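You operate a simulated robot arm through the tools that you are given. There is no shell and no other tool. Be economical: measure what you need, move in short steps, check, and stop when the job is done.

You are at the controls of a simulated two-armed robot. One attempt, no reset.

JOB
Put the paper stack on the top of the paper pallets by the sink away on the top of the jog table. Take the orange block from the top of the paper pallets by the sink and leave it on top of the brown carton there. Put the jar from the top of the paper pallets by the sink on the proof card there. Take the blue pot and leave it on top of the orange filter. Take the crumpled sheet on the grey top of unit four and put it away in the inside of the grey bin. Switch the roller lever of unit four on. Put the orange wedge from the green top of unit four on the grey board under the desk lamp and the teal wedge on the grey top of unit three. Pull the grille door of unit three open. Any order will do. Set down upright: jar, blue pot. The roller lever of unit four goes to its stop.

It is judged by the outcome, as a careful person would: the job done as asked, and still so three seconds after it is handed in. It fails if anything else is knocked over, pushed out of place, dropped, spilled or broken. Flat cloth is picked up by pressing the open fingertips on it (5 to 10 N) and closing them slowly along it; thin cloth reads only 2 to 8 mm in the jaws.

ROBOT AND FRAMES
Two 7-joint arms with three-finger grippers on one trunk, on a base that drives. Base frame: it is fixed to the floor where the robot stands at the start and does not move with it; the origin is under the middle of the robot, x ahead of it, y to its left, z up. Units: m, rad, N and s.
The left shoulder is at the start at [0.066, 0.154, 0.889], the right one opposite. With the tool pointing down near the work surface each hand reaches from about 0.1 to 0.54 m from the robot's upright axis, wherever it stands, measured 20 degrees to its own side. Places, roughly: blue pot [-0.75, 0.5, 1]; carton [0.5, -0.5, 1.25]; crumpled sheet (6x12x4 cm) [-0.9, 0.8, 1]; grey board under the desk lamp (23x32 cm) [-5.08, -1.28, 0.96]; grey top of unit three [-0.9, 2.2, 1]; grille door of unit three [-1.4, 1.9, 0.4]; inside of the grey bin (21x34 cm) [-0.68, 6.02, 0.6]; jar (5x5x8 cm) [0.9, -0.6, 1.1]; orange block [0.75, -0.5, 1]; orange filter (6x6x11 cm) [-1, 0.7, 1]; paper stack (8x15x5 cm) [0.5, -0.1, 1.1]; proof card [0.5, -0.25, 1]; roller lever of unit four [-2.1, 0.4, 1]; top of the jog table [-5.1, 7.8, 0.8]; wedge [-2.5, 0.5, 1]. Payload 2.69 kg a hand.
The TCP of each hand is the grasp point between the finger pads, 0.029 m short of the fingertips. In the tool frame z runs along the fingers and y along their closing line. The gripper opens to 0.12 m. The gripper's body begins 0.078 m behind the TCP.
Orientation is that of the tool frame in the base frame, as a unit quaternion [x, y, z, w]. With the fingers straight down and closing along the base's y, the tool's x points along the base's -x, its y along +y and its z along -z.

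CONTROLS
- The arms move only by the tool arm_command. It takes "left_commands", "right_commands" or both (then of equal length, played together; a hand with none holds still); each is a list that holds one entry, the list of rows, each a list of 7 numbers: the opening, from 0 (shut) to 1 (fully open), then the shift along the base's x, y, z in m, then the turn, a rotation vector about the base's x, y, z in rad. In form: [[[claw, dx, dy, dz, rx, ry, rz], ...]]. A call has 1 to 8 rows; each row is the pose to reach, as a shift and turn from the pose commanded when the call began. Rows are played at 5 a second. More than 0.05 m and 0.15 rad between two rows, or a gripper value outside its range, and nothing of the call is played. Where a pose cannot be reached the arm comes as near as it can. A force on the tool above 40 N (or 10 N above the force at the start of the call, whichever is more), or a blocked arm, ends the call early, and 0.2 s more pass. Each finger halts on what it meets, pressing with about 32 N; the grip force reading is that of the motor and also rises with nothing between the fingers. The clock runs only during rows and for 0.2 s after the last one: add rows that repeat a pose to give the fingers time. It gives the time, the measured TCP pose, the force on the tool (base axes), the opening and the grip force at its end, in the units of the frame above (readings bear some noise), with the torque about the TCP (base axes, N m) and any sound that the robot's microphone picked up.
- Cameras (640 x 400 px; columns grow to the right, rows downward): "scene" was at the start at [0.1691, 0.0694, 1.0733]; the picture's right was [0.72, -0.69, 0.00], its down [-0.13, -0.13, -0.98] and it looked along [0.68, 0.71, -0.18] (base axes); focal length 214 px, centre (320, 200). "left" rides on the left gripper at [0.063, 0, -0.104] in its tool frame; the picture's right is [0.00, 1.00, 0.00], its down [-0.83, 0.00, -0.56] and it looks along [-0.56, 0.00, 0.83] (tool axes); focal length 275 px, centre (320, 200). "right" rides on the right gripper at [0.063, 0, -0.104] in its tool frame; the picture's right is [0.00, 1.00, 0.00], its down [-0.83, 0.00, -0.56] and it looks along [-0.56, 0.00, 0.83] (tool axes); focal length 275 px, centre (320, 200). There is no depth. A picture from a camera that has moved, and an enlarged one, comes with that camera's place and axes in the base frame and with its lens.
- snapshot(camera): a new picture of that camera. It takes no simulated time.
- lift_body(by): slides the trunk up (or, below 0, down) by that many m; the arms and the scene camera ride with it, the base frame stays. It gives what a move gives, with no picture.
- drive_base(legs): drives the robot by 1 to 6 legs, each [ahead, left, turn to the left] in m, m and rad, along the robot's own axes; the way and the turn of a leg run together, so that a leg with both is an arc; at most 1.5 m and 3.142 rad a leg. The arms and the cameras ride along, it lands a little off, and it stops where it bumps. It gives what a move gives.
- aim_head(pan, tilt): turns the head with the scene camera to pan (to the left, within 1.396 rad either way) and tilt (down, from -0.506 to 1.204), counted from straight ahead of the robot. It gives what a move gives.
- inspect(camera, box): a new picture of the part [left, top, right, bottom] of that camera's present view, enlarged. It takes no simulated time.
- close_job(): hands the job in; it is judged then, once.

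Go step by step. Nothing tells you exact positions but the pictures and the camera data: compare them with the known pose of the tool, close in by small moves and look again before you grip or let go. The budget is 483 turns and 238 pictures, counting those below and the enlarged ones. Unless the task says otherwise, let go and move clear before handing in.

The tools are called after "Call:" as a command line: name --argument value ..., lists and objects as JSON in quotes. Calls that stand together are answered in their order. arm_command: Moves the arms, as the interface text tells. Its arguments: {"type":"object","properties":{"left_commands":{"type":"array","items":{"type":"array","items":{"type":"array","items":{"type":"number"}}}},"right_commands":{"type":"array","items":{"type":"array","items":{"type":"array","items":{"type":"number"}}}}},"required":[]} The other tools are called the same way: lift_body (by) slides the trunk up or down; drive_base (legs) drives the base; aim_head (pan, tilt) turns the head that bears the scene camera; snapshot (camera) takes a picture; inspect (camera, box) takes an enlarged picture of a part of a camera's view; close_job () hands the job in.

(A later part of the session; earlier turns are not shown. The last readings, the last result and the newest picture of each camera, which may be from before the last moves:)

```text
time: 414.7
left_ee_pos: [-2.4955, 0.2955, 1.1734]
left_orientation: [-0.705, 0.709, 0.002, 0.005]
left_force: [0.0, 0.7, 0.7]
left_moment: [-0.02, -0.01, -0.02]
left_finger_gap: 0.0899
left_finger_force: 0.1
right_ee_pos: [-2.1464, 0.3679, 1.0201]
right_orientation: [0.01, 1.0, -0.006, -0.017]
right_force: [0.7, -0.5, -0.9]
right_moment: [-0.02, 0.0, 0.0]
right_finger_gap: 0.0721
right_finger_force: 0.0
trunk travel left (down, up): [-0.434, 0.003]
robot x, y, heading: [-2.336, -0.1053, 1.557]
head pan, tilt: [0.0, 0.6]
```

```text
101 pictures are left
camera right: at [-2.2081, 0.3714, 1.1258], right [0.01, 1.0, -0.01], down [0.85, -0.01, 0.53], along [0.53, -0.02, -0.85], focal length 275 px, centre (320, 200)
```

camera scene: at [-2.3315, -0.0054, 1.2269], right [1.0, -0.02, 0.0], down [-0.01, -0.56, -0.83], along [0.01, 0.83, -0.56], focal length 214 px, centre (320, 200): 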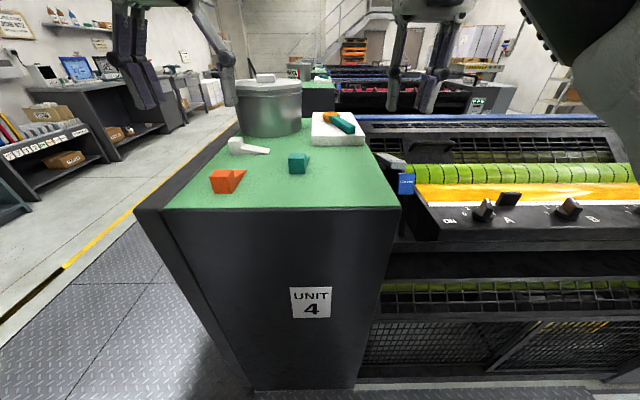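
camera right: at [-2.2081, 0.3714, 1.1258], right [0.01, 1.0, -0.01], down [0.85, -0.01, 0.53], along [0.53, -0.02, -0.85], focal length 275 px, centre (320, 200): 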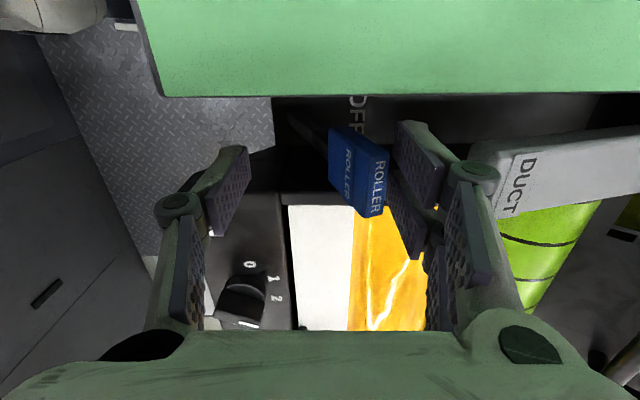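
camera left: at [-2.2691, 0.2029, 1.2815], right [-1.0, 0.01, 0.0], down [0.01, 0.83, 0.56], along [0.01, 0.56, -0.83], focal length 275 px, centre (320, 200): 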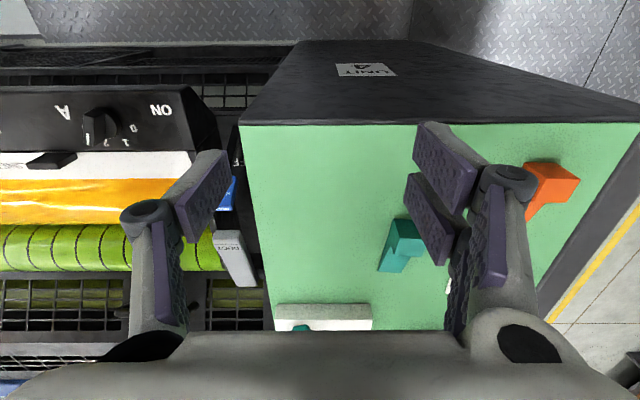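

Rear finger is between the handle and DUCT. Pull toward me (−y) step by step.

Call:
arm_command --right_commands '[[[0.6, 0, -0.02, 0.0, 0, 0, 0], [0.6, 0, -0.04, 0.002, 0, 0, 0], [0.6, 0, -0.06, 0.003, 0, 0, 0], [0.6, 0, -0.08, 0.002, 0, 0, 0]]]'

Call:
snapshot --camera "right"

```text
time: 415.7
left_ee_pos: [-2.4956, 0.2951, 1.1748]
left_orientation: [-0.705, 0.709, 0.002, 0.004]
left_force: [1.0, -0.2, 0.2]
left_moment: [-0.02, 0.01, -0.01]
left_finger_gap: 0.09
left_finger_force: 0.3
right_ee_pos: [-2.1477, 0.2897, 1.0205]
right_orientation: [0.009, 1.0, -0.006, -0.017]
right_force: [0.0, 0.5, 0.2]
right_moment: [0.01, 0.02, -0.04]
right_finger_gap: 0.0718
right_finger_force: 0.1
trunk travel left (down, up): [-0.434, 0.003]
robot x, y, heading: [-2.3324, -0.1012, 1.555]
head pan, tilt: [0.0, 0.6]
```

```text
100 pictures are left
camera right: at [-2.2079, 0.2919, 1.126], right [0.01, 1.0, -0.01], down [0.85, 0.0, 0.53], along [0.53, -0.02, -0.85], focal length 275 px, centre (320, 200)
```

right: 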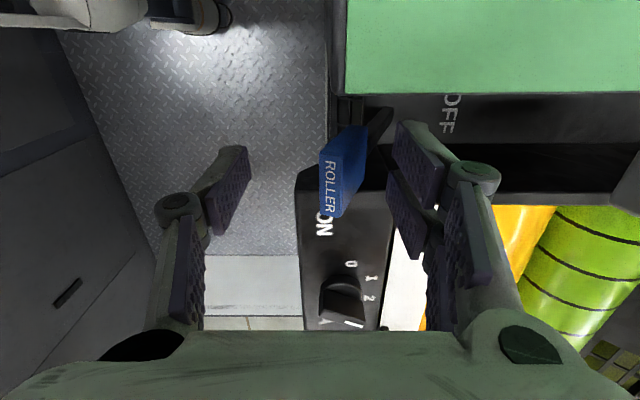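

The lever is swinging toward ON. Continue until it stops.

Call:
arm_command --right_commands '[[[0.6, 0, -0.015, 0.0, 0, 0, 0], [0.6, 0, -0.03, 0.0, 0, 0, 0], [0.6, 0, -0.045, -0.003, 0, 0, 0], [0.6, 0, -0.06, -0.006, 0, 0, 0]]]'

Call:
snapshot --camera "right"

```text
time: 416.6
left_ee_pos: [-2.4976, 0.2983, 1.173]
left_orientation: [-0.705, 0.709, 0.001, 0.004]
left_force: [1.0, 0.4, -0.6]
left_moment: [0.0, -0.04, -0.04]
left_finger_gap: 0.0901
left_finger_force: 0.1
right_ee_pos: [-2.1422, 0.2597, 1.0171]
right_orientation: [0.011, 0.999, 0.004, -0.031]
right_force: [-5.3, 24.8, 12.5]
right_moment: [1.07, 0.21, 0.78]
right_finger_gap: 0.0922
right_finger_force: 14.9
right hand out of reach, approached as far as the arm can: row 3, 4
trunk travel left (down, up): [-0.434, 0.003]
robot x, y, heading: [-2.3323, -0.1013, 1.561]
head pan, tilt: [0.0, 0.6]
stopped in row 4 (right hand): the force on the tool passed its limit at 42 N (the readings are from after the stop); the commanded pose is now the measured one
```

```text
99 pictures are left
camera right: at [-2.201, 0.2609, 1.1241], right [0.02, 1.0, 0.01], down [0.86, -0.02, 0.5], along [0.5, 0.0, -0.86], focal length 275 px, centre (320, 200)
```

right: 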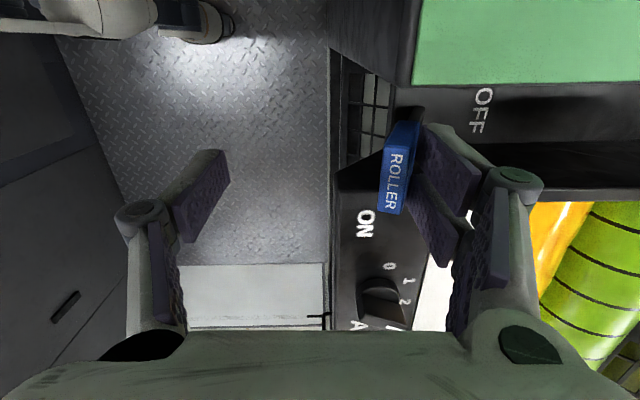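

It met a firm stop at ON (42 N). Back off slightly and lift the hand out.

Call:
arm_command --right_commands '[[[0.75, 0, 0.005, 0.0, 0, 0, 0], [0.75, 0, 0.012, 0.02, 0, 0, 0], [0.75, 0, 0.015, 0.06, 0, 0, 0], [0.75, 0, 0.015, 0.1, 0, 0, 0], [0.75, 0.02, 0.015, 0.13, 0, 0, 0]]]'

Call:
snapshot --camera "right"

```text
time: 417.8
left_ee_pos: [-2.496, 0.2953, 1.1757]
left_orientation: [-0.705, 0.709, 0.002, 0.004]
left_force: [0.1, 0.3, -0.6]
left_moment: [-0.02, 0.02, -0.01]
left_finger_gap: 0.09
left_finger_force: 0.0
right_ee_pos: [-2.1211, 0.2684, 1.1449]
right_orientation: [0.01, 1.0, 0.0, -0.028]
right_force: [1.0, 0.1, 0.3]
right_moment: [0.0, 0.01, 0.03]
right_finger_gap: 0.0899
right_finger_force: 0.1
trunk travel left (down, up): [-0.434, 0.003]
robot x, y, heading: [-2.3299, -0.0994, 1.554]
head pan, tilt: [0.0, 0.6]
```

```text
98 pictures are left
camera right: at [-2.179, 0.2709, 1.2519], right [0.02, 1.0, 0.0], down [0.86, -0.01, 0.51], along [0.51, -0.01, -0.86], focal length 275 px, centre (320, 200)
```

right: 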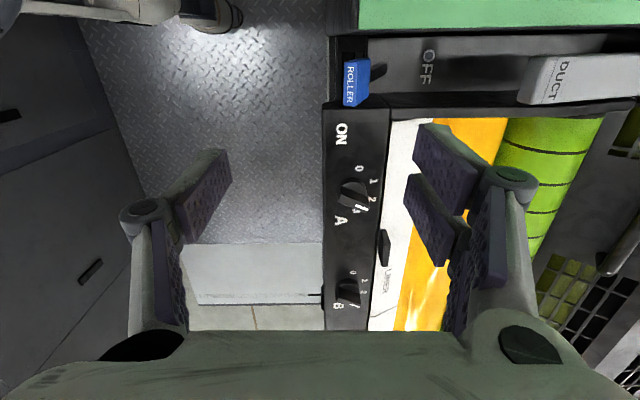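

Lever is ON. Next the teal wedge with the left hand (closing along x): move the base 8 cm closer and position above the wedge.

Call:
drive_base --legs '[[0.08, 0, 0]]'

Call:
arm_command --left_commands '[[[0.75, 0.04, 0.02, 0, 0, 0, 0], [0.75, 0.08, 0.03, -0.01, 0, 0, 0], [0.75, 0.115, 0.04, -0.02, 0, 0, 0], [0.75, 0.115, 0.06, -0.03, 0, 0, 0], [0.75, 0.115, 0.06, -0.04, 0, 0, 0]]]'

Call:
snapshot --camera "left"

```text
time: 418.8
left_ee_pos: [-2.4942, 0.3741, 1.1736]
left_orientation: [-0.705, 0.709, 0.002, 0.005]
left_force: [-0.8, -0.2, -0.3]
left_moment: [-0.04, 0.0, 0.0]
left_finger_gap: 0.0901
left_finger_force: 0.1
right_ee_pos: [-2.1204, 0.3469, 1.1451]
right_orientation: [0.011, 1.0, -0.002, -0.028]
right_force: [-1.0, -0.4, -0.2]
right_moment: [-0.03, 0.04, -0.03]
right_finger_gap: 0.0898
right_finger_force: 0.0
trunk travel left (down, up): [-0.434, 0.003]
robot x, y, heading: [-2.3342, -0.0257, 1.558]
head pan, tilt: [0.0, 0.6]
```

```text
time: 420.0
left_ee_pos: [-2.378, 0.4311, 1.1372]
left_orientation: [-0.705, 0.71, 0.002, 0.005]
left_force: [0.6, -0.7, -0.2]
left_moment: [-0.02, 0.01, -0.02]
left_finger_gap: 0.0899
left_finger_force: 0.0
right_ee_pos: [-2.1194, 0.3463, 1.1442]
right_orientation: [0.011, 1.0, 0.0, -0.028]
right_force: [-1.0, -0.3, -0.6]
right_moment: [0.01, 0.02, 0.01]
right_finger_gap: 0.09
right_finger_force: 0.0
trunk travel left (down, up): [-0.434, 0.003]
robot x, y, heading: [-2.3318, -0.0246, 1.557]
head pan, tilt: [0.0, 0.6]
```

```text
97 pictures are left
camera left: at [-2.3793, 0.3673, 1.2415], right [-1.0, 0.01, 0.0], down [0.01, 0.83, 0.56], along [0.01, 0.56, -0.83], focal length 275 px, centre (320, 200)
```

left: 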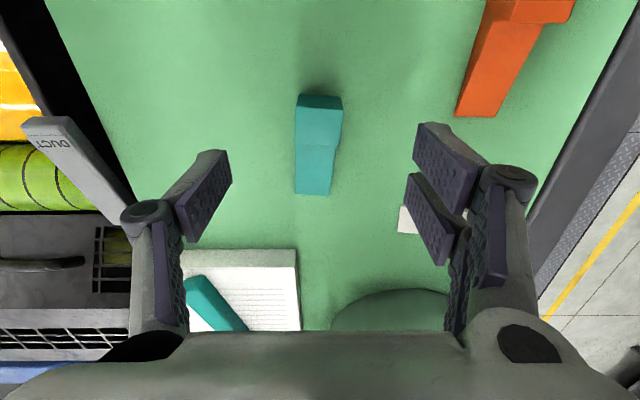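

The wedge's heel is right under the hand. Descend and grip.

Call:
arm_command --left_commands '[[[0.75, 0, 0.0, -0.04, 0, 0, 0], [0.75, 0.0, 0.0, -0.08, 0, 0, 0], [0.75, 0, 0.0, -0.098, 0, 0, 0], [0.75, 0, 0, -0.098, 0, 0, 0]]]'

Call:
snapshot --camera "left"

```text
time: 421.0
left_ee_pos: [-2.3794, 0.4338, 1.0372]
left_orientation: [-0.705, 0.709, 0.002, 0.004]
left_force: [0.0, 0.4, 0.7]
left_moment: [0.0, -0.01, 0.0]
left_finger_gap: 0.09
left_finger_force: 0.0
right_ee_pos: [-2.1197, 0.3474, 1.1443]
right_orientation: [0.012, 1.0, -0.001, -0.029]
right_force: [-0.5, 0.5, 0.2]
right_moment: [0.0, 0.0, -0.01]
right_finger_gap: 0.0898
right_finger_force: 0.1
trunk travel left (down, up): [-0.434, 0.003]
robot x, y, heading: [-2.335, -0.0213, 1.556]
head pan, tilt: [0.0, 0.6]
```

```text
96 pictures are left
camera left: at [-2.3807, 0.3701, 1.1417], right [-1.0, 0.01, 0.0], down [0.01, 0.83, 0.56], along [0.01, 0.56, -0.83], focal length 275 px, centre (320, 200)
```

left: 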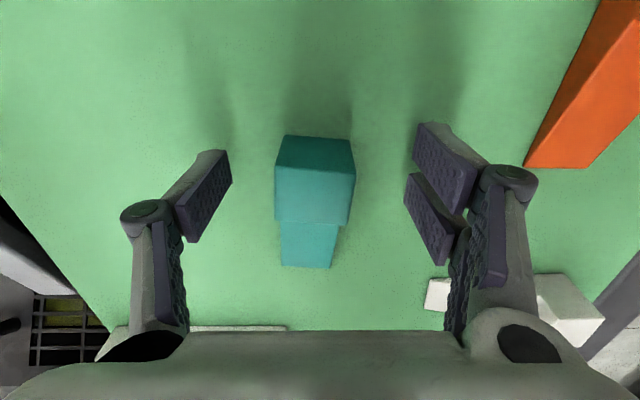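

Call:
arm_command --left_commands '[[[0.5, 0, 0.008, 0, 0, 0, 0], [0.3, 0.0, 0.008, 0, 0, 0, 0], [0.15, 0, 0.008, 0, 0, 0, 0], [0.15, 0, 0.008, 0, 0, 0, 0], [0.15, 0, 0.008, 0.03, 0, 0, 0], [0.15, 0, 0.0, 0.07, 0, 0, 0], [0.15, 0, 0.0, 0.11, 0, 0, 0], [0.15, 0, -0.03, 0.13, 0, 0, 0]]]'

Call:
snapshot --camera "left"

```text
time: 422.8
left_ee_pos: [-2.3822, 0.3985, 1.1661]
left_orientation: [-0.705, 0.709, 0.003, 0.004]
left_force: [0.8, -0.5, -0.7]
left_moment: [-0.01, 0.0, 0.02]
left_finger_gap: 0.0351
left_finger_force: 31.8
right_ee_pos: [-2.1199, 0.3451, 1.1468]
right_orientation: [0.012, 1.0, 0.001, -0.028]
right_force: [0.5, -1.4, 0.8]
right_moment: [0.06, -0.01, 0.01]
right_finger_gap: 0.0899
right_finger_force: 0.0
trunk travel left (down, up): [-0.434, 0.003]
robot x, y, heading: [-2.3335, -0.0267, 1.555]
head pan, tilt: [0.0, 0.6]
```

```text
95 pictures are left
camera left: at [-2.3841, 0.3346, 1.2712], right [-1.0, 0.01, 0.0], down [0.01, 0.82, 0.56], along [0.01, 0.56, -0.83], focal length 275 px, centre (320, 200)
```

left: 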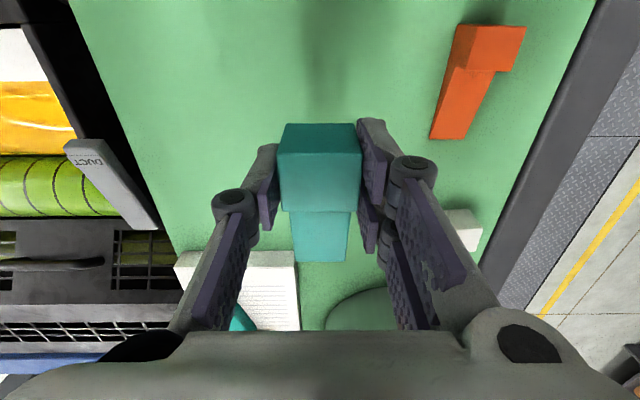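

Teal wedge held. Back out and go around the west end into the middle aisle.

Call:
drive_base --legs '[[-0.12, 0, 0], [0, 1.05, 0], [1.55, 0, 0]]'

Call:
aim_head --pan -0.9 --tilt 0.4

Call:
snapshot --camera "scene"

```text
refused: 1.55 is not a number from -1.5 to 1.5
```

```text
time: 424.0
left_ee_pos: [-2.3818, 0.4017, 1.1652]
left_orientation: [-0.705, 0.709, 0.002, 0.005]
left_force: [0.0, -0.2, -1.4]
left_moment: [-0.04, 0.0, -0.02]
left_finger_gap: 0.0353
left_finger_force: 32.1
right_ee_pos: [-2.1191, 0.3488, 1.145]
right_orientation: [0.013, 0.999, -0.001, -0.029]
right_force: [-0.2, 0.5, 0.2]
right_moment: [0.0, 0.01, -0.01]
right_finger_gap: 0.0899
right_finger_force: 0.0
trunk travel left (down, up): [-0.434, 0.003]
robot x, y, heading: [-2.3329, -0.0245, 1.556]
head pan, tilt: [-0.901, 0.4]
```

```text
94 pictures are left
camera scene: at [-2.3211, 0.0753, 1.2377], right [0.99, -0.12, 0.0], down [-0.05, -0.46, -0.89], along [0.1, 0.88, -0.46], focal length 214 px, centre (320, 200)
```

scene: 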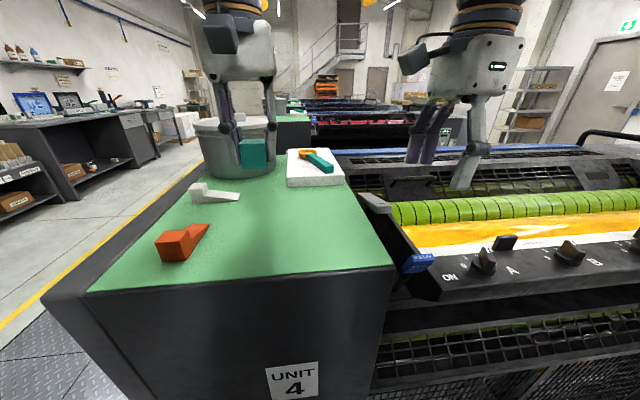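

Call:
drive_base --legs '[[-0.13, 0, 0], [0, 1.05, 0], [1.5, 0, 0], [0, 0, -1.556]]'

Call:
aim_head --pan 0.0 --tilt 0.4

Call:
snapshot --camera "scene"

```text
time: 444.1
left_ee_pos: [-2.969, 1.4339, 1.1658]
left_orientation: [-0.029, 1.0, -0.001, 0.004]
left_force: [-0.5, -0.5, -0.3]
left_moment: [0.0, 0.02, 0.01]
left_finger_gap: 0.0354
left_finger_force: 31.9
right_ee_pos: [-3.0047, 1.1677, 1.144]
right_orientation: [0.693, 0.721, 0.019, -0.023]
right_force: [-1.0, 0.1, 0.1]
right_moment: [-0.03, 0.02, -0.01]
right_finger_gap: 0.0903
right_finger_force: 0.0
trunk travel left (down, up): [-0.434, 0.003]
robot x, y, heading: [-3.388, 1.3584, 0.049]
head pan, tilt: [-0.901, 0.4]
```

```text
time: 445.4
left_ee_pos: [-2.9677, 1.4352, 1.1649]
left_orientation: [-0.028, 1.0, -0.002, 0.004]
left_force: [0.5, -0.4, -1.2]
left_moment: [0.03, -0.02, 0.01]
left_finger_gap: 0.0356
left_finger_force: 32.0
right_ee_pos: [-3.0047, 1.1678, 1.1441]
right_orientation: [0.692, 0.721, 0.018, -0.022]
right_force: [-0.3, -0.4, 0.8]
right_moment: [-0.02, 0.04, -0.03]
right_finger_gap: 0.0899
right_finger_force: 0.0
trunk travel left (down, up): [-0.434, 0.003]
robot x, y, heading: [-3.3904, 1.3624, 0.044]
head pan, tilt: [0.0, 0.4]
```

```text
93 pictures are left
camera scene: at [-3.289, 1.3646, 1.2451], right [0.05, -1.0, 0.0], down [-0.39, -0.02, -0.92], along [0.92, 0.04, -0.39], focal length 214 px, centre (320, 200)
```

scene: 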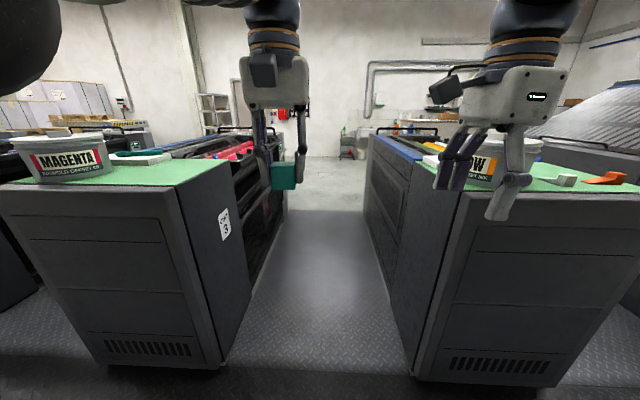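

Enter the aisle centred at y≈1.42.

Call:
drive_base --legs '[[0, 0.06, -0.044], [1.2, 0, 0]]'

Call:
aim_head --pan 0.75 --tilt 0.6

Call:
snapshot --camera "scene"

```text
time: 452.1
left_ee_pos: [-1.7731, 1.4847, 1.1654]
left_orientation: [-0.01, 1.0, -0.002, 0.005]
left_force: [1.0, 0.7, -1.1]
left_moment: [0.02, 0.04, 0.03]
left_finger_gap: 0.0351
left_finger_force: 31.7
right_ee_pos: [-1.8214, 1.2197, 1.1436]
right_orientation: [0.707, 0.707, 0.02, -0.023]
right_force: [-0.1, -0.6, -0.1]
right_moment: [-0.02, 0.01, -0.03]
right_finger_gap: 0.09
right_finger_force: 0.1
trunk travel left (down, up): [-0.434, 0.003]
robot x, y, heading: [-2.1952, 1.4229, 0.005]
head pan, tilt: [0.0, 0.4]
```

```text
time: 453.2
left_ee_pos: [-1.7746, 1.4862, 1.1653]
left_orientation: [-0.009, 1.0, -0.001, 0.004]
left_force: [0.0, -0.4, -0.9]
left_moment: [-0.02, 0.01, -0.03]
left_finger_gap: 0.0355
left_finger_force: 31.4
right_ee_pos: [-1.8216, 1.2203, 1.1439]
right_orientation: [0.707, 0.707, 0.02, -0.022]
right_force: [0.4, 0.5, 0.0]
right_moment: [-0.01, 0.03, 0.02]
right_finger_gap: 0.0902
right_finger_force: 0.0
trunk travel left (down, up): [-0.434, 0.003]
robot x, y, heading: [-2.1982, 1.4219, 0.009]
head pan, tilt: [0.75, 0.6]
```

```text
92 pictures are left
camera scene: at [-2.1263, 1.4886, 1.2269], right [0.69, -0.73, 0.0], down [-0.41, -0.39, -0.83], along [0.6, 0.57, -0.56], focal length 214 px, centre (320, 200)
```

scene: 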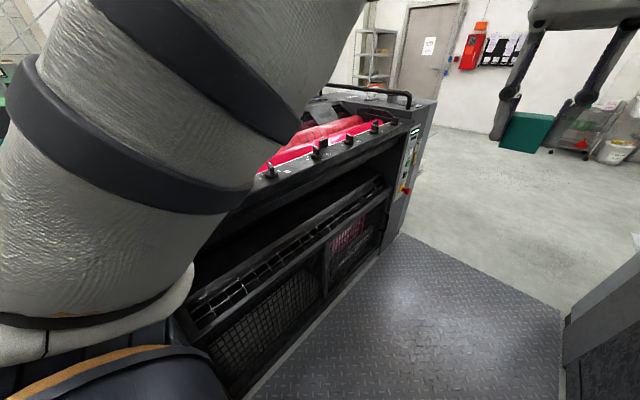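

Call:
inspect --camera "scene" --box '[190, 100, 430, 390]'

```text
1.38 times, centred on (310, 245) of scene
camera zoom: at [-2.1263, 1.4886, 1.2269], right [0.69, -0.73, 0.0], down [-0.41, -0.39, -0.83], along [0.6, 0.57, -0.56], focal length 296 px, centre (334, 138)
```

zoom: 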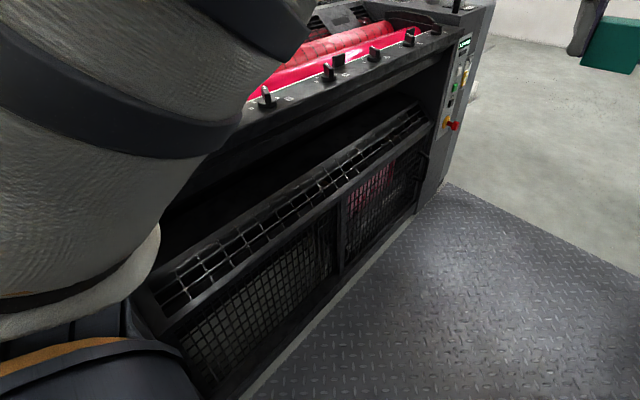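

I'll place the teal wedge first: drive on to x≈-0.95 and turn to face unit three.

Call:
drive_base --legs '[[1.25, 0, 0], [0, 0, 1.56]]'

Call:
aim_head --pan 0.0 --tilt 0.6

Call:
snapshot --camera "scene"

Call:
snapshot --camera "left"

```text
time: 463.3
left_ee_pos: [-0.9629, 1.8715, 1.1652]
left_orientation: [-0.692, 0.722, 0.003, 0.005]
left_force: [-0.8, -0.1, -0.6]
left_moment: [-0.01, -0.01, -0.06]
left_finger_gap: 0.0353
left_finger_force: 32.2
right_ee_pos: [-0.7005, 1.8088, 1.1444]
right_orientation: [0.03, 0.999, -0.001, -0.03]
right_force: [0.5, -0.3, 0.8]
right_moment: [0.03, 0.0, -0.02]
right_finger_gap: 0.0902
right_finger_force: 0.0
trunk travel left (down, up): [-0.434, 0.003]
robot x, y, heading: [-0.924, 1.4422, 1.522]
head pan, tilt: [0.75, 0.6]
```

```text
time: 464.4
left_ee_pos: [-0.9618, 1.8711, 1.1654]
left_orientation: [-0.692, 0.722, 0.002, 0.004]
left_force: [-0.1, -0.9, -1.2]
left_moment: [-0.01, 0.0, 0.02]
left_finger_gap: 0.0353
left_finger_force: 32.2
right_ee_pos: [-0.6998, 1.8095, 1.1444]
right_orientation: [0.029, 0.999, -0.001, -0.03]
right_force: [-0.2, 0.5, 0.0]
right_moment: [-0.02, 0.0, -0.01]
right_finger_gap: 0.0902
right_finger_force: 0.0
trunk travel left (down, up): [-0.434, 0.003]
robot x, y, heading: [-0.9291, 1.4438, 1.519]
head pan, tilt: [0.0, 0.6]
```

```text
90 pictures are left
camera scene: at [-0.9216, 1.5418, 1.2269], right [1.0, -0.05, 0.0], down [-0.03, -0.56, -0.83], along [0.04, 0.82, -0.56], focal length 214 px, centre (320, 200)
```

scene: 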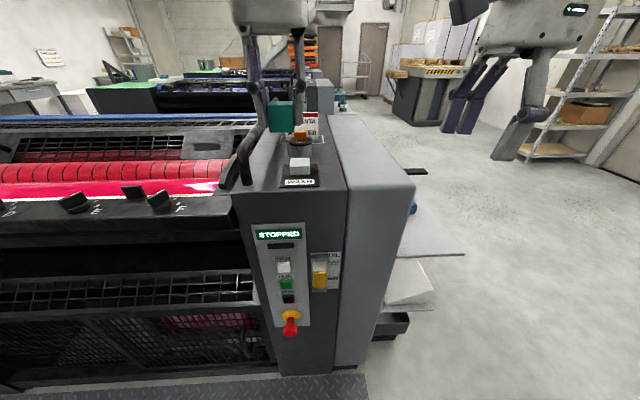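

```text
89 pictures are left
camera left: at [-0.9657, 1.8082, 1.2694], right [-1.0, 0.05, 0.0], down [0.04, 0.83, 0.56], along [0.03, 0.56, -0.83], focal length 275 px, centre (320, 200)
```

left: 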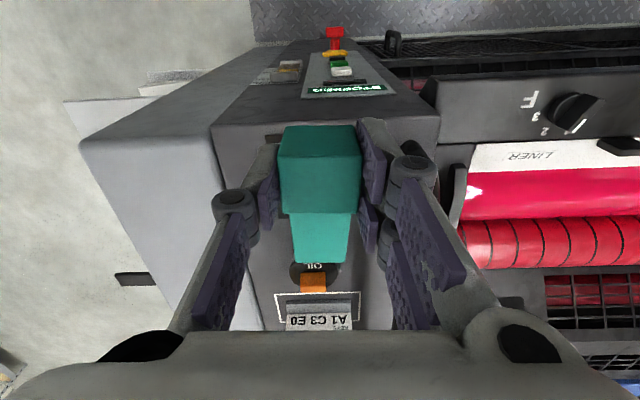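

Unit three's top: free area at x≈-0.81, y≈2.05–2.2 (right of the label/oil cap). Shift the base right and ahead, then check.

Call:
drive_base --legs '[[0, -0.15, 0.05], [0.14, 0, 0]]'

Call:
snapshot --camera "left"

Call:
snapshot --camera "scene"

```text
time: 467.1
left_ee_pos: [-0.8361, 2.0024, 1.1646]
left_orientation: [0.71, -0.704, -0.002, -0.004]
left_force: [-0.3, -0.6, -0.9]
left_moment: [-0.04, -0.01, 0.0]
left_finger_gap: 0.0353
left_finger_force: 31.6
right_ee_pos: [-0.5705, 1.9539, 1.1449]
right_orientation: [0.003, 1.0, -0.002, -0.03]
right_force: [0.6, 0.7, 0.5]
right_moment: [-0.01, 0.02, 0.02]
right_finger_gap: 0.0901
right_finger_force: 0.0
trunk travel left (down, up): [-0.434, 0.003]
robot x, y, heading: [-0.7797, 1.5775, 1.57]
head pan, tilt: [0.0, 0.6]
```

```text
88 pictures are left
camera left: at [-0.8358, 1.9387, 1.2695], right [-1.0, -0.01, 0.0], down [-0.01, 0.83, 0.56], along [0.0, 0.56, -0.83], focal length 275 px, centre (320, 200)
```

left: 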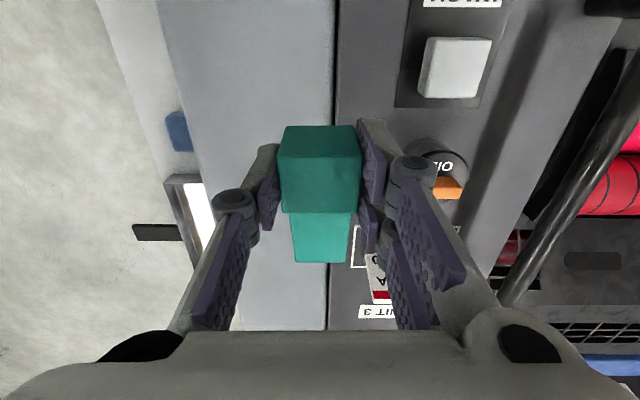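

```text
87 pictures are left
camera scene: at [-0.7777, 1.675, 1.227], right [1.0, 0.0, 0.0], down [0.0, -0.57, -0.82], along [0.0, 0.82, -0.57], focal length 214 px, centre (320, 200)
```

scene: 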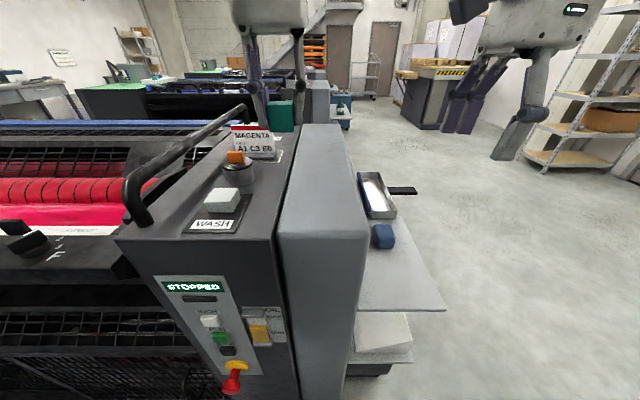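

Clear. Move over and lower.

Call:
arm_command --left_commands '[[[0.15, 0.02, 0.03, -0.02, 0, 0, 0], [0.15, 0.04, 0.06, -0.04, 0, 0, 0], [0.15, 0.042, 0.065, -0.08, 0, 0, 0], [0.15, 0.042, 0.065, -0.105, 0, 0, 0], [0.15, 0.042, 0.065, -0.115, 0, 0, 0]]]'

Call:
snapshot --camera "left"

```text
time: 468.3
left_ee_pos: [-0.7937, 2.0658, 1.0509]
left_orientation: [0.711, -0.703, -0.003, -0.003]
left_force: [0.1, -0.8, -0.6]
left_moment: [-0.02, 0.0, 0.0]
left_finger_gap: 0.0353
left_finger_force: 32.0
left hand out of reach, approached as far as the arm can: row 1, 2, 3
right_ee_pos: [-0.5714, 1.9527, 1.1443]
right_orientation: [0.003, 1.0, -0.001, -0.03]
right_force: [0.0, 0.5, 0.1]
right_moment: [0.0, -0.01, -0.03]
right_finger_gap: 0.0902
right_finger_force: 0.0
trunk travel left (down, up): [-0.434, 0.003]
robot x, y, heading: [-0.776, 1.5779, 1.575]
head pan, tilt: [0.0, 0.6]
```

```text
86 pictures are left
camera left: at [-0.7929, 2.0027, 1.1552], right [-1.0, -0.01, 0.0], down [-0.01, 0.83, 0.56], along [0.0, 0.56, -0.83], focal length 275 px, centre (320, 200)
```

left: 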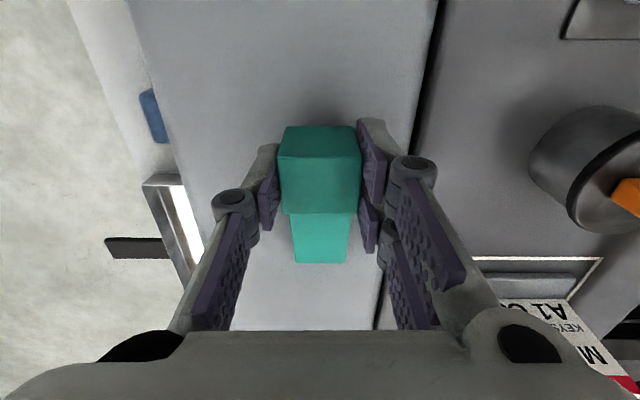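

Call:
arm_command --left_commands '[[[0.15, 0, 0, -0.006, 0, 0, 0], [0.15, 0, 0, -0.011, 0, 0, 0], [0.15, 0, 0, -0.015, 0, 0, 0], [0.15, 0, 0, -0.018, 0, 0, 0]]]'

```text
time: 469.3
left_ee_pos: [-0.792, 2.0709, 1.0381]
left_orientation: [0.711, -0.703, -0.005, -0.006]
left_force: [-3.8, -1.9, 25.3]
left_moment: [-0.2, 0.19, -0.01]
left_finger_gap: 0.0356
left_finger_force: 32.2
left hand out of reach, approached as far as the arm can: row 2, 3, 4
right_ee_pos: [-0.5713, 1.9503, 1.1464]
right_orientation: [0.003, 1.0, 0.001, -0.03]
right_force: [-0.2, -0.2, -0.2]
right_moment: [0.05, -0.02, -0.04]
right_finger_gap: 0.0899
right_finger_force: 0.0
trunk travel left (down, up): [-0.434, 0.003]
robot x, y, heading: [-0.7799, 1.5756, 1.57]
head pan, tilt: [0.0, 0.6]
```

Contact at the expected height. Ease up, open, and rise.

Call:
arm_command --left_commands '[[[0.15, 0, 0, 0.003, 0, 0, 0], [0.35, 0, 0, 0.003, 0, 0, 0], [0.5, 0, 0, 0.003, 0, 0, 0], [0.5, 0, 0, 0.03, 0, 0, 0], [0.5, 0, 0, 0.07, 0, 0, 0], [0.5, 0, -0.01, 0.11, 0, 0, 0], [0.5, 0, -0.04, 0.14, 0, 0, 0]]]'

Call:
snapshot --camera "left"

```text
time: 470.9
left_ee_pos: [-0.8121, 2.0244, 1.1469]
left_orientation: [0.71, -0.704, -0.002, -0.003]
left_force: [0.7, 0.9, 0.4]
left_moment: [0.03, 0.06, 0.0]
left_finger_gap: 0.06
left_finger_force: 0.0
left hand out of reach, approached as far as the arm can: row 4, 5, 6, 7
right_ee_pos: [-0.5693, 1.9513, 1.1456]
right_orientation: [0.004, 1.0, 0.0, -0.03]
right_force: [1.2, 0.5, -0.4]
right_moment: [0.0, 0.03, -0.03]
right_finger_gap: 0.0903
right_finger_force: 0.0
trunk travel left (down, up): [-0.434, 0.003]
robot x, y, heading: [-0.7812, 1.5772, 1.574]
head pan, tilt: [0.0, 0.6]
```

```text
85 pictures are left
camera left: at [-0.8115, 1.9616, 1.2517], right [-1.0, -0.01, 0.0], down [-0.01, 0.83, 0.56], along [0.0, 0.56, -0.83], focal length 275 px, centre (320, 200)
```

left: 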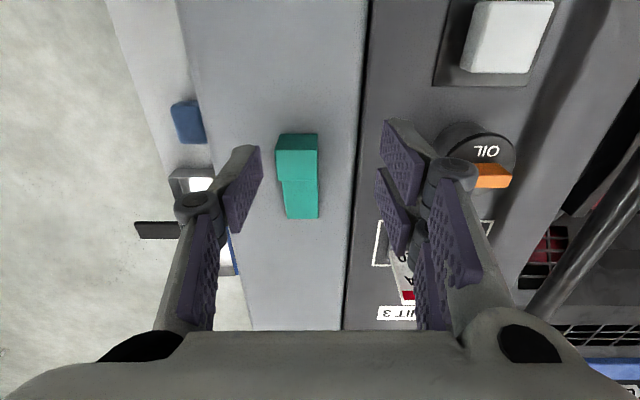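

Teal wedge placed. Now the grille door: back off, slide left and look down at it.

Call:
drive_base --legs '[[-0.2, 0, 0], [0, 0.4, 0]]'

Call:
aim_head --pan 0.3 --tilt 1.0

Call:
snapshot --camera "scene"

```text
time: 475.8
left_ee_pos: [-1.2226, 1.8252, 1.1455]
left_orientation: [0.713, -0.702, -0.002, -0.004]
left_force: [0.1, -0.7, 0.6]
left_moment: [-0.03, -0.02, -0.02]
left_finger_gap: 0.06
left_finger_force: 0.3
right_ee_pos: [-0.9807, 1.7533, 1.145]
right_orientation: [0.001, 1.0, -0.001, -0.03]
right_force: [-0.3, 0.1, -0.2]
right_moment: [-0.02, -0.03, -0.02]
right_finger_gap: 0.0903
right_finger_force: 0.1
trunk travel left (down, up): [-0.434, 0.003]
robot x, y, heading: [-1.1849, 1.3758, 1.57]
head pan, tilt: [0.0, 0.6]
```

```text
time: 476.6
left_ee_pos: [-1.2218, 1.8247, 1.1469]
left_orientation: [0.712, -0.702, -0.002, -0.005]
left_force: [0.0, 0.4, 0.4]
left_moment: [0.0, -0.01, -0.02]
left_finger_gap: 0.06
left_finger_force: 0.1
right_ee_pos: [-0.9813, 1.7525, 1.1441]
right_orientation: [0.001, 1.0, -0.001, -0.03]
right_force: [0.1, 0.0, -0.1]
right_moment: [0.01, 0.0, -0.05]
right_finger_gap: 0.0896
right_finger_force: 0.1
trunk travel left (down, up): [-0.434, 0.003]
robot x, y, heading: [-1.1887, 1.3764, 1.576]
head pan, tilt: [0.3, 1.0]
```

```text
84 pictures are left
camera scene: at [-1.2057, 1.4522, 1.195], right [0.95, 0.3, 0.0], down [0.25, -0.8, -0.54], along [-0.16, 0.52, -0.84], focal length 214 px, centre (320, 200)
```

scene: 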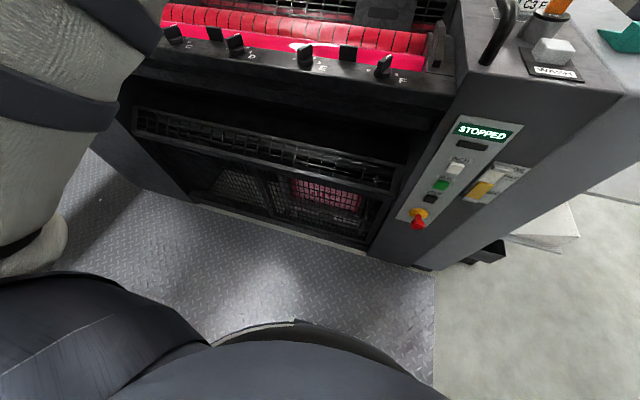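

Call:
inspect --camera "scene" --box '[120, 90, 430, 270]'

```text
2.06 times, centred on (275, 180) of scene
camera zoom: at [-1.2057, 1.4522, 1.195], right [0.95, 0.3, 0.0], down [0.25, -0.8, -0.54], along [-0.16, 0.52, -0.84], focal length 443 px, centre (413, 241)
```

zoom: 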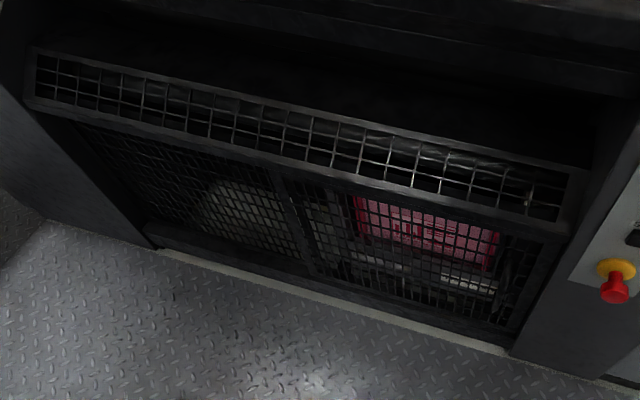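

I need a lower viewpoint. Back 5 cm and lower the trunk.

Call:
drive_base --legs '[[-0.06, 0, 0]]'

Call:
lift_body --by -0.38

Call:
aim_head --pan 0.15 --tilt 0.5

Call:
snapshot --camera "scene"

```text
time: 477.6
left_ee_pos: [-1.2221, 1.7646, 1.1468]
left_orientation: [0.714, -0.7, -0.001, -0.004]
left_force: [0.6, 0.4, 0.8]
left_moment: [0.03, -0.03, 0.02]
left_finger_gap: 0.0601
left_finger_force: 0.0
right_ee_pos: [-0.9796, 1.6936, 1.1445]
right_orientation: [0.0, 1.0, -0.001, -0.03]
right_force: [0.5, -0.3, -0.7]
right_moment: [0.05, -0.02, -0.01]
right_finger_gap: 0.0899
right_finger_force: 0.1
trunk travel left (down, up): [-0.434, 0.003]
robot x, y, heading: [-1.1866, 1.3204, 1.579]
head pan, tilt: [0.3, 1.0]
```

```text
time: 479.7
left_ee_pos: [-1.2231, 1.7936, 0.838]
left_orientation: [0.706, -0.698, 0.087, 0.082]
left_force: [-3.5, -62.9, 1.3]
left_moment: [7.0, -0.47, -0.63]
left_finger_gap: 0.0602
left_finger_force: 0.2
right_ee_pos: [-0.9802, 1.748, 0.7565]
right_orientation: [0.007, 0.973, -0.228, -0.027]
right_force: [0.3, -0.7, -0.6]
right_moment: [0.03, 0.02, 0.0]
right_finger_gap: 0.0901
right_finger_force: 0.1
trunk travel left (down, up): [-0.224, 0.214]
robot x, y, heading: [-1.185, 1.3132, 1.576]
head pan, tilt: [0.3, 1.0]
stopped: the force on the tool passed its limit at 115 N (the readings are from after the stop); the commanded pose is now the measured one
```

```text
time: 480.6
left_ee_pos: [-1.2234, 1.7943, 0.8381]
left_orientation: [0.706, -0.698, 0.086, 0.086]
left_force: [-6.3, -83.1, -31.8]
left_moment: [6.8, -0.17, -0.86]
left_finger_gap: 0.0598
left_finger_force: 0.0
right_ee_pos: [-0.9813, 1.7483, 0.7567]
right_orientation: [0.007, 0.974, -0.227, -0.027]
right_force: [0.3, -0.6, 0.6]
right_moment: [-0.01, -0.01, -0.03]
right_finger_gap: 0.0901
right_finger_force: 0.0
trunk travel left (down, up): [-0.224, 0.214]
robot x, y, heading: [-1.1891, 1.3141, 1.579]
head pan, tilt: [0.15, 0.499]
```

```text
82 pictures are left
camera scene: at [-1.2002, 1.515, 1.01], right [0.99, 0.16, 0.0], down [0.08, -0.47, -0.88], along [-0.14, 0.87, -0.47], focal length 214 px, centre (320, 200)
```

scene: 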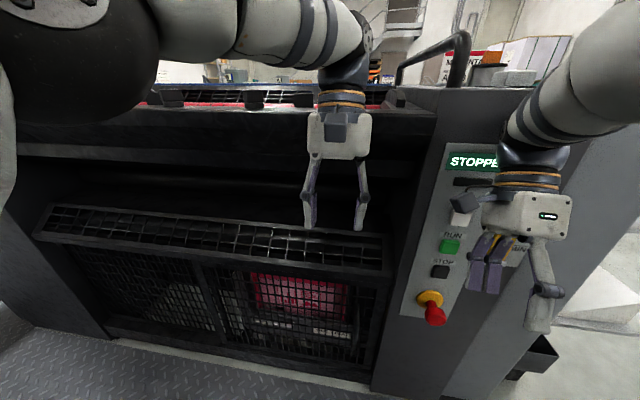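

The left hand pressed against the unit while lowering. Pull both hands back (−y).

Call:
arm_command --left_commands '[[[0.5, 0, -0.03, 0.0, 0, 0, 0], [0.5, 0, -0.06, 0, 0, 0, 0], [0.5, 0, -0.09, 0, 0, 0, 0]]]' --right_commands '[[[0.75, 0, -0.03, 0.0, 0, 0, 0], [0.75, 0, -0.06, 0, 0, 0, 0], [0.75, 0, -0.09, 0, 0, 0, 0]]]'

Call:
snapshot --camera "scene"

Call:
inspect --camera "scene" --box '[40, 180, 440, 400]'

```text
time: 481.4
left_ee_pos: [-1.2219, 1.7138, 0.8374]
left_orientation: [0.708, -0.696, 0.084, 0.08]
left_force: [0.7, -0.3, 0.6]
left_moment: [0.02, 0.03, -0.01]
left_finger_gap: 0.0601
left_finger_force: 0.0
right_ee_pos: [-0.949, 1.7147, 0.7264]
right_orientation: [0.007, 0.973, -0.231, -0.028]
right_force: [-0.9, -0.4, -0.8]
right_moment: [0.0, -0.02, 0.01]
right_finger_gap: 0.0901
right_finger_force: 0.0
right hand out of reach, approached as far as the arm can: row 1, 2, 3
trunk travel left (down, up): [-0.224, 0.214]
robot x, y, heading: [-1.186, 1.3193, 1.586]
head pan, tilt: [0.15, 0.499]
```

```text
81 pictures are left
camera scene: at [-1.1994, 1.5212, 1.009], right [0.99, 0.16, 0.0], down [0.08, -0.47, -0.88], along [-0.14, 0.87, -0.48], focal length 214 px, centre (320, 200)
```

scene: 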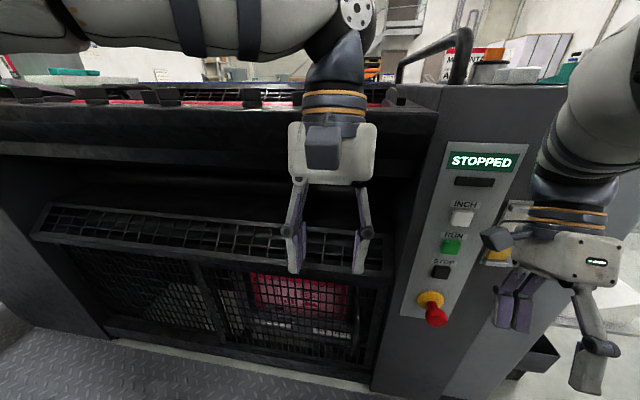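

```text
1.60 times, centred on (240, 290) of scene
camera zoom: at [-1.1994, 1.5212, 1.009], right [0.99, 0.16, 0.0], down [0.08, -0.47, -0.88], along [-0.14, 0.87, -0.48], focal length 343 px, centre (448, 56)
```

zoom: 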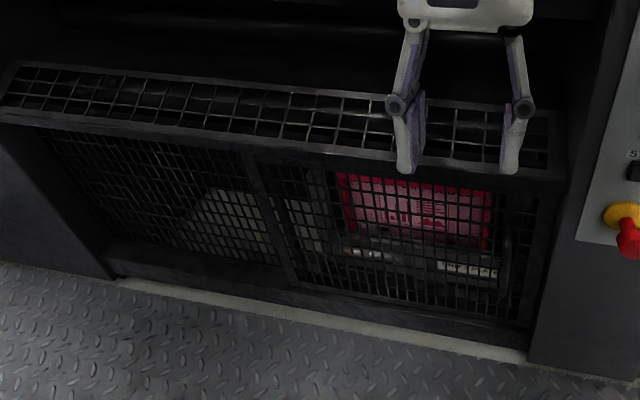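

Call:
inspect --camera "scene" --box '[300, 250, 400, 390]'

```text
2.86 times, centred on (350, 320) of scene
camera zoom: at [-1.1994, 1.5212, 1.009], right [0.99, 0.16, 0.0], down [0.08, -0.47, -0.88], along [-0.14, 0.87, -0.48], focal length 613 px, centre (234, -143)
```

zoom: 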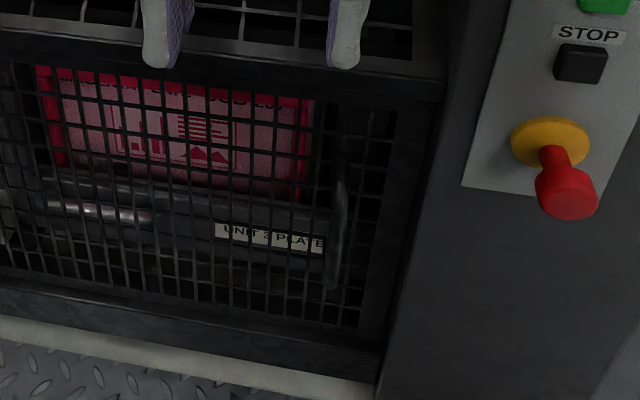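

The door's D-handle is a vertical bar at ≈(-1.155,1.87), z 0.31–0.49; hinge on its left (x≈-1.61). I'll stand to the right of the swing (x≈-0.8) and use the left hand pointed forward.

Call:
drive_base --legs '[[0, -0.38, 0]]'

Call:
arm_command --left_commands '[[[0.5, -0.01, 0.0, -0.01, 0.14, 0, 0], [0.5, -0.02, 0.0, -0.02, 0.28, 0, 0], [0.5, -0.03, 0.0, -0.03, 0.42, 0, 0], [0.5, -0.04, 0.0, -0.04, 0.56, 0, 0], [0.5, -0.05, 0.0, -0.05, 0.7, 0, 0], [0.5, -0.06, 0.0, -0.06, 0.84, 0, 0], [0.5, -0.07, 0.0, -0.07, 0.98, 0, 0], [0.5, -0.08, 0.0, -0.08, 1.05, 0, 0]]]'

Call:
snapshot --camera "scene"

```text
time: 484.8
left_ee_pos: [-0.8499, 1.7176, 0.8373]
left_orientation: [0.709, -0.695, 0.086, 0.081]
left_force: [0.1, -0.8, -1.1]
left_moment: [-0.01, 0.01, -0.02]
left_finger_gap: 0.0599
left_finger_force: 0.1
right_ee_pos: [-0.5787, 1.7186, 0.7263]
right_orientation: [0.005, 0.973, -0.231, -0.028]
right_force: [0.2, -0.1, -0.1]
right_moment: [0.0, -0.01, -0.01]
right_finger_gap: 0.0901
right_finger_force: 0.2
trunk travel left (down, up): [-0.224, 0.214]
robot x, y, heading: [-0.8138, 1.3205, 1.582]
head pan, tilt: [0.15, 0.499]
```

```text
time: 486.6
left_ee_pos: [-0.9199, 1.7403, 0.763]
left_orientation: [0.654, -0.644, -0.276, -0.285]
left_force: [0.2, 0.3, 0.2]
left_moment: [-0.04, 0.01, -0.03]
left_finger_gap: 0.06
left_finger_force: 0.0
left hand out of reach, approached as far as the arm can: row 7, 8
right_ee_pos: [-0.579, 1.7206, 0.7263]
right_orientation: [0.005, 0.973, -0.231, -0.027]
right_force: [0.2, -0.5, -0.1]
right_moment: [-0.03, -0.01, -0.03]
right_finger_gap: 0.09
right_finger_force: 0.1
trunk travel left (down, up): [-0.224, 0.214]
robot x, y, heading: [-0.8155, 1.3211, 1.583]
head pan, tilt: [0.15, 0.499]
```

```text
78 pictures are left
camera scene: at [-0.8278, 1.525, 1.0089], right [0.99, 0.16, 0.0], down [0.08, -0.47, -0.88], along [-0.14, 0.87, -0.48], focal length 214 px, centre (320, 200)
```

scene: 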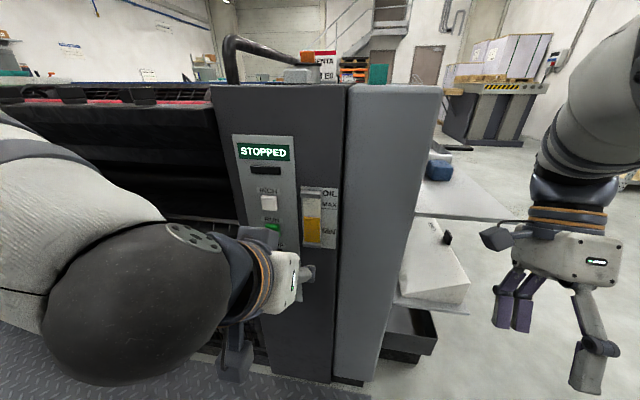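

Pull the left hand back a bit and lower the trunk further.

Call:
arm_command --left_commands '[[[0.5, 0, -0.03, 0, 0, 0, 0], [0.5, 0, -0.06, 0.0, 0, 0, 0]]]'

Call:
lift_body --by -0.1

Call:
snapshot --camera "scene"

```text
time: 487.2
left_ee_pos: [-0.8861, 1.711, 0.7764]
left_orientation: [0.654, -0.645, -0.276, -0.283]
left_force: [0.2, 0.0, 0.4]
left_moment: [0.02, 0.0, 0.01]
left_finger_gap: 0.0602
left_finger_force: 0.0
left hand out of reach, approached as far as the arm can: row 1, 2
right_ee_pos: [-0.5785, 1.7193, 0.7261]
right_orientation: [0.006, 0.973, -0.231, -0.027]
right_force: [0.1, -0.5, -0.2]
right_moment: [0.02, 0.0, 0.01]
right_finger_gap: 0.0903
right_finger_force: 0.0
trunk travel left (down, up): [-0.224, 0.214]
robot x, y, heading: [-0.8101, 1.3224, 1.58]
head pan, tilt: [0.15, 0.499]
```

```text
time: 488.5
left_ee_pos: [-0.8874, 1.726, 0.6361]
left_orientation: [0.67, -0.659, -0.237, -0.245]
left_force: [0.2, 0.6, 0.4]
left_moment: [0.01, 0.01, -0.02]
left_finger_gap: 0.0598
left_finger_force: 0.1
right_ee_pos: [-0.5778, 1.7285, 0.5863]
right_orientation: [0.007, 0.958, -0.287, -0.027]
right_force: [0.4, -0.3, 0.6]
right_moment: [0.03, 0.01, -0.04]
right_finger_gap: 0.0902
right_finger_force: 0.1
trunk travel left (down, up): [-0.124, 0.314]
robot x, y, heading: [-0.8147, 1.3203, 1.583]
head pan, tilt: [0.15, 0.499]
```

```text
77 pictures are left
camera scene: at [-0.8282, 1.5586, 0.8991], right [0.99, 0.16, 0.0], down [0.08, -0.47, -0.88], along [-0.14, 0.87, -0.48], focal length 214 px, centre (320, 200)
```

scene: 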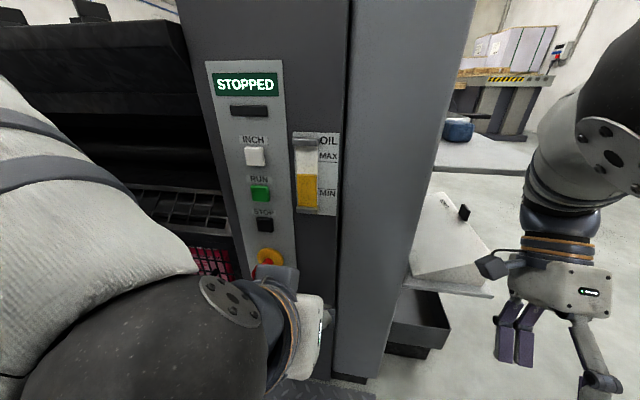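

Call:
arm_command --left_commands '[[[0.7, -0.02, -0.01, -0.04, 0.05, 0, 0], [0.7, -0.05, -0.02, -0.08, 0.1, 0, 0], [0.7, -0.08, -0.02, -0.12, 0.15, 0, 0], [0.7, -0.11, -0.02, -0.16, 0.2, 0, 0], [0.7, -0.15, -0.02, -0.18, 0.25, 0, 0], [0.7, -0.19, -0.02, -0.2, 0.3, 0, 0], [0.7, -0.23, -0.02, -0.21, 0.35, 0, 0], [0.7, -0.268, -0.02, -0.22, 0.4, 0, 0]]]'

Call:
snapshot --camera "left"

Call:
snapshot --camera "scene"

```text
refused: row 2 steps farther than a row can; nothing moved
```

```text
76 pictures are left
camera left: at [-0.8875, 1.611, 0.6756], right [-1.0, -0.01, -0.01], down [-0.02, 0.28, 0.96], along [0.0, 0.96, -0.28], focal length 275 px, centre (320, 200)
```

left: 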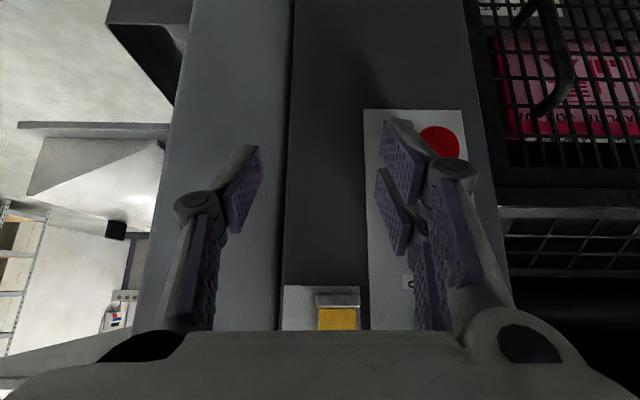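

```text
75 pictures are left
camera scene: at [-0.8282, 1.5586, 0.8991], right [0.99, 0.16, 0.0], down [0.08, -0.47, -0.88], along [-0.14, 0.87, -0.48], focal length 214 px, centre (320, 200)
```

scene: 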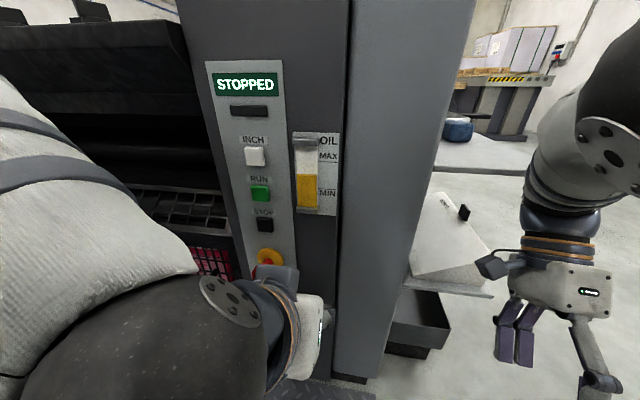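

The handle is visible at upper right, confirming ≈(-1.165,1.865,0.43). Lower the hand, then slide left in smaller steps.

Call:
arm_command --left_commands '[[[0.7, 0, -0.01, -0.035, 0.05, 0, 0], [0.7, -0.01, -0.02, -0.075, 0.1, 0, 0], [0.7, -0.02, -0.02, -0.115, 0.15, 0, 0], [0.7, -0.03, -0.02, -0.155, 0.2, 0, 0], [0.7, -0.05, -0.02, -0.19, 0.25, 0, 0], [0.7, -0.09, -0.02, -0.2, 0.3, 0, 0], [0.7, -0.13, -0.02, -0.21, 0.35, 0, 0], [0.7, -0.17, -0.02, -0.215, 0.4, 0, 0]]]'

Call:
snapshot --camera "left"

```text
time: 490.3
left_ee_pos: [-0.9603, 1.7039, 0.4448]
left_orientation: [0.612, -0.599, -0.371, -0.359]
left_force: [0.3, -0.1, 0.2]
left_moment: [-0.02, 0.0, 0.02]
left_finger_gap: 0.0841
left_finger_force: 0.1
left hand out of reach, approached as far as the arm can: row 1, 2, 3, 4, 5, 6, 7, 8
right_ee_pos: [-0.577, 1.7286, 0.5854]
right_orientation: [0.007, 0.958, -0.287, -0.027]
right_force: [-0.5, -0.6, -0.9]
right_moment: [0.0, 0.01, 0.01]
right_finger_gap: 0.0901
right_finger_force: 0.0
trunk travel left (down, up): [-0.124, 0.314]
robot x, y, heading: [-0.8151, 1.3239, 1.585]
head pan, tilt: [0.15, 0.499]
```

```text
74 pictures are left
camera left: at [-0.9574, 1.5833, 0.4385], right [-1.0, -0.02, 0.01], down [0.01, -0.1, 0.99], along [-0.02, 0.99, 0.1], focal length 275 px, centre (320, 200)
```

left: 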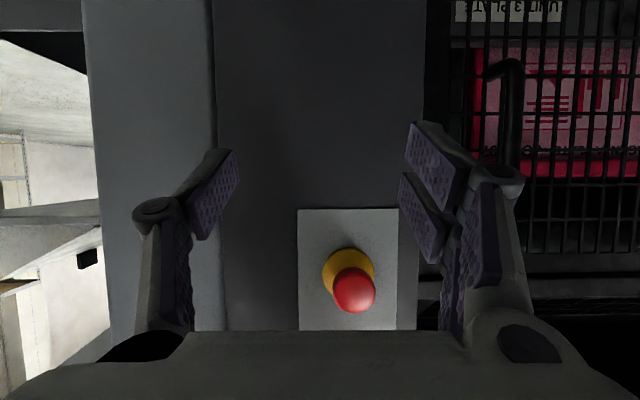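

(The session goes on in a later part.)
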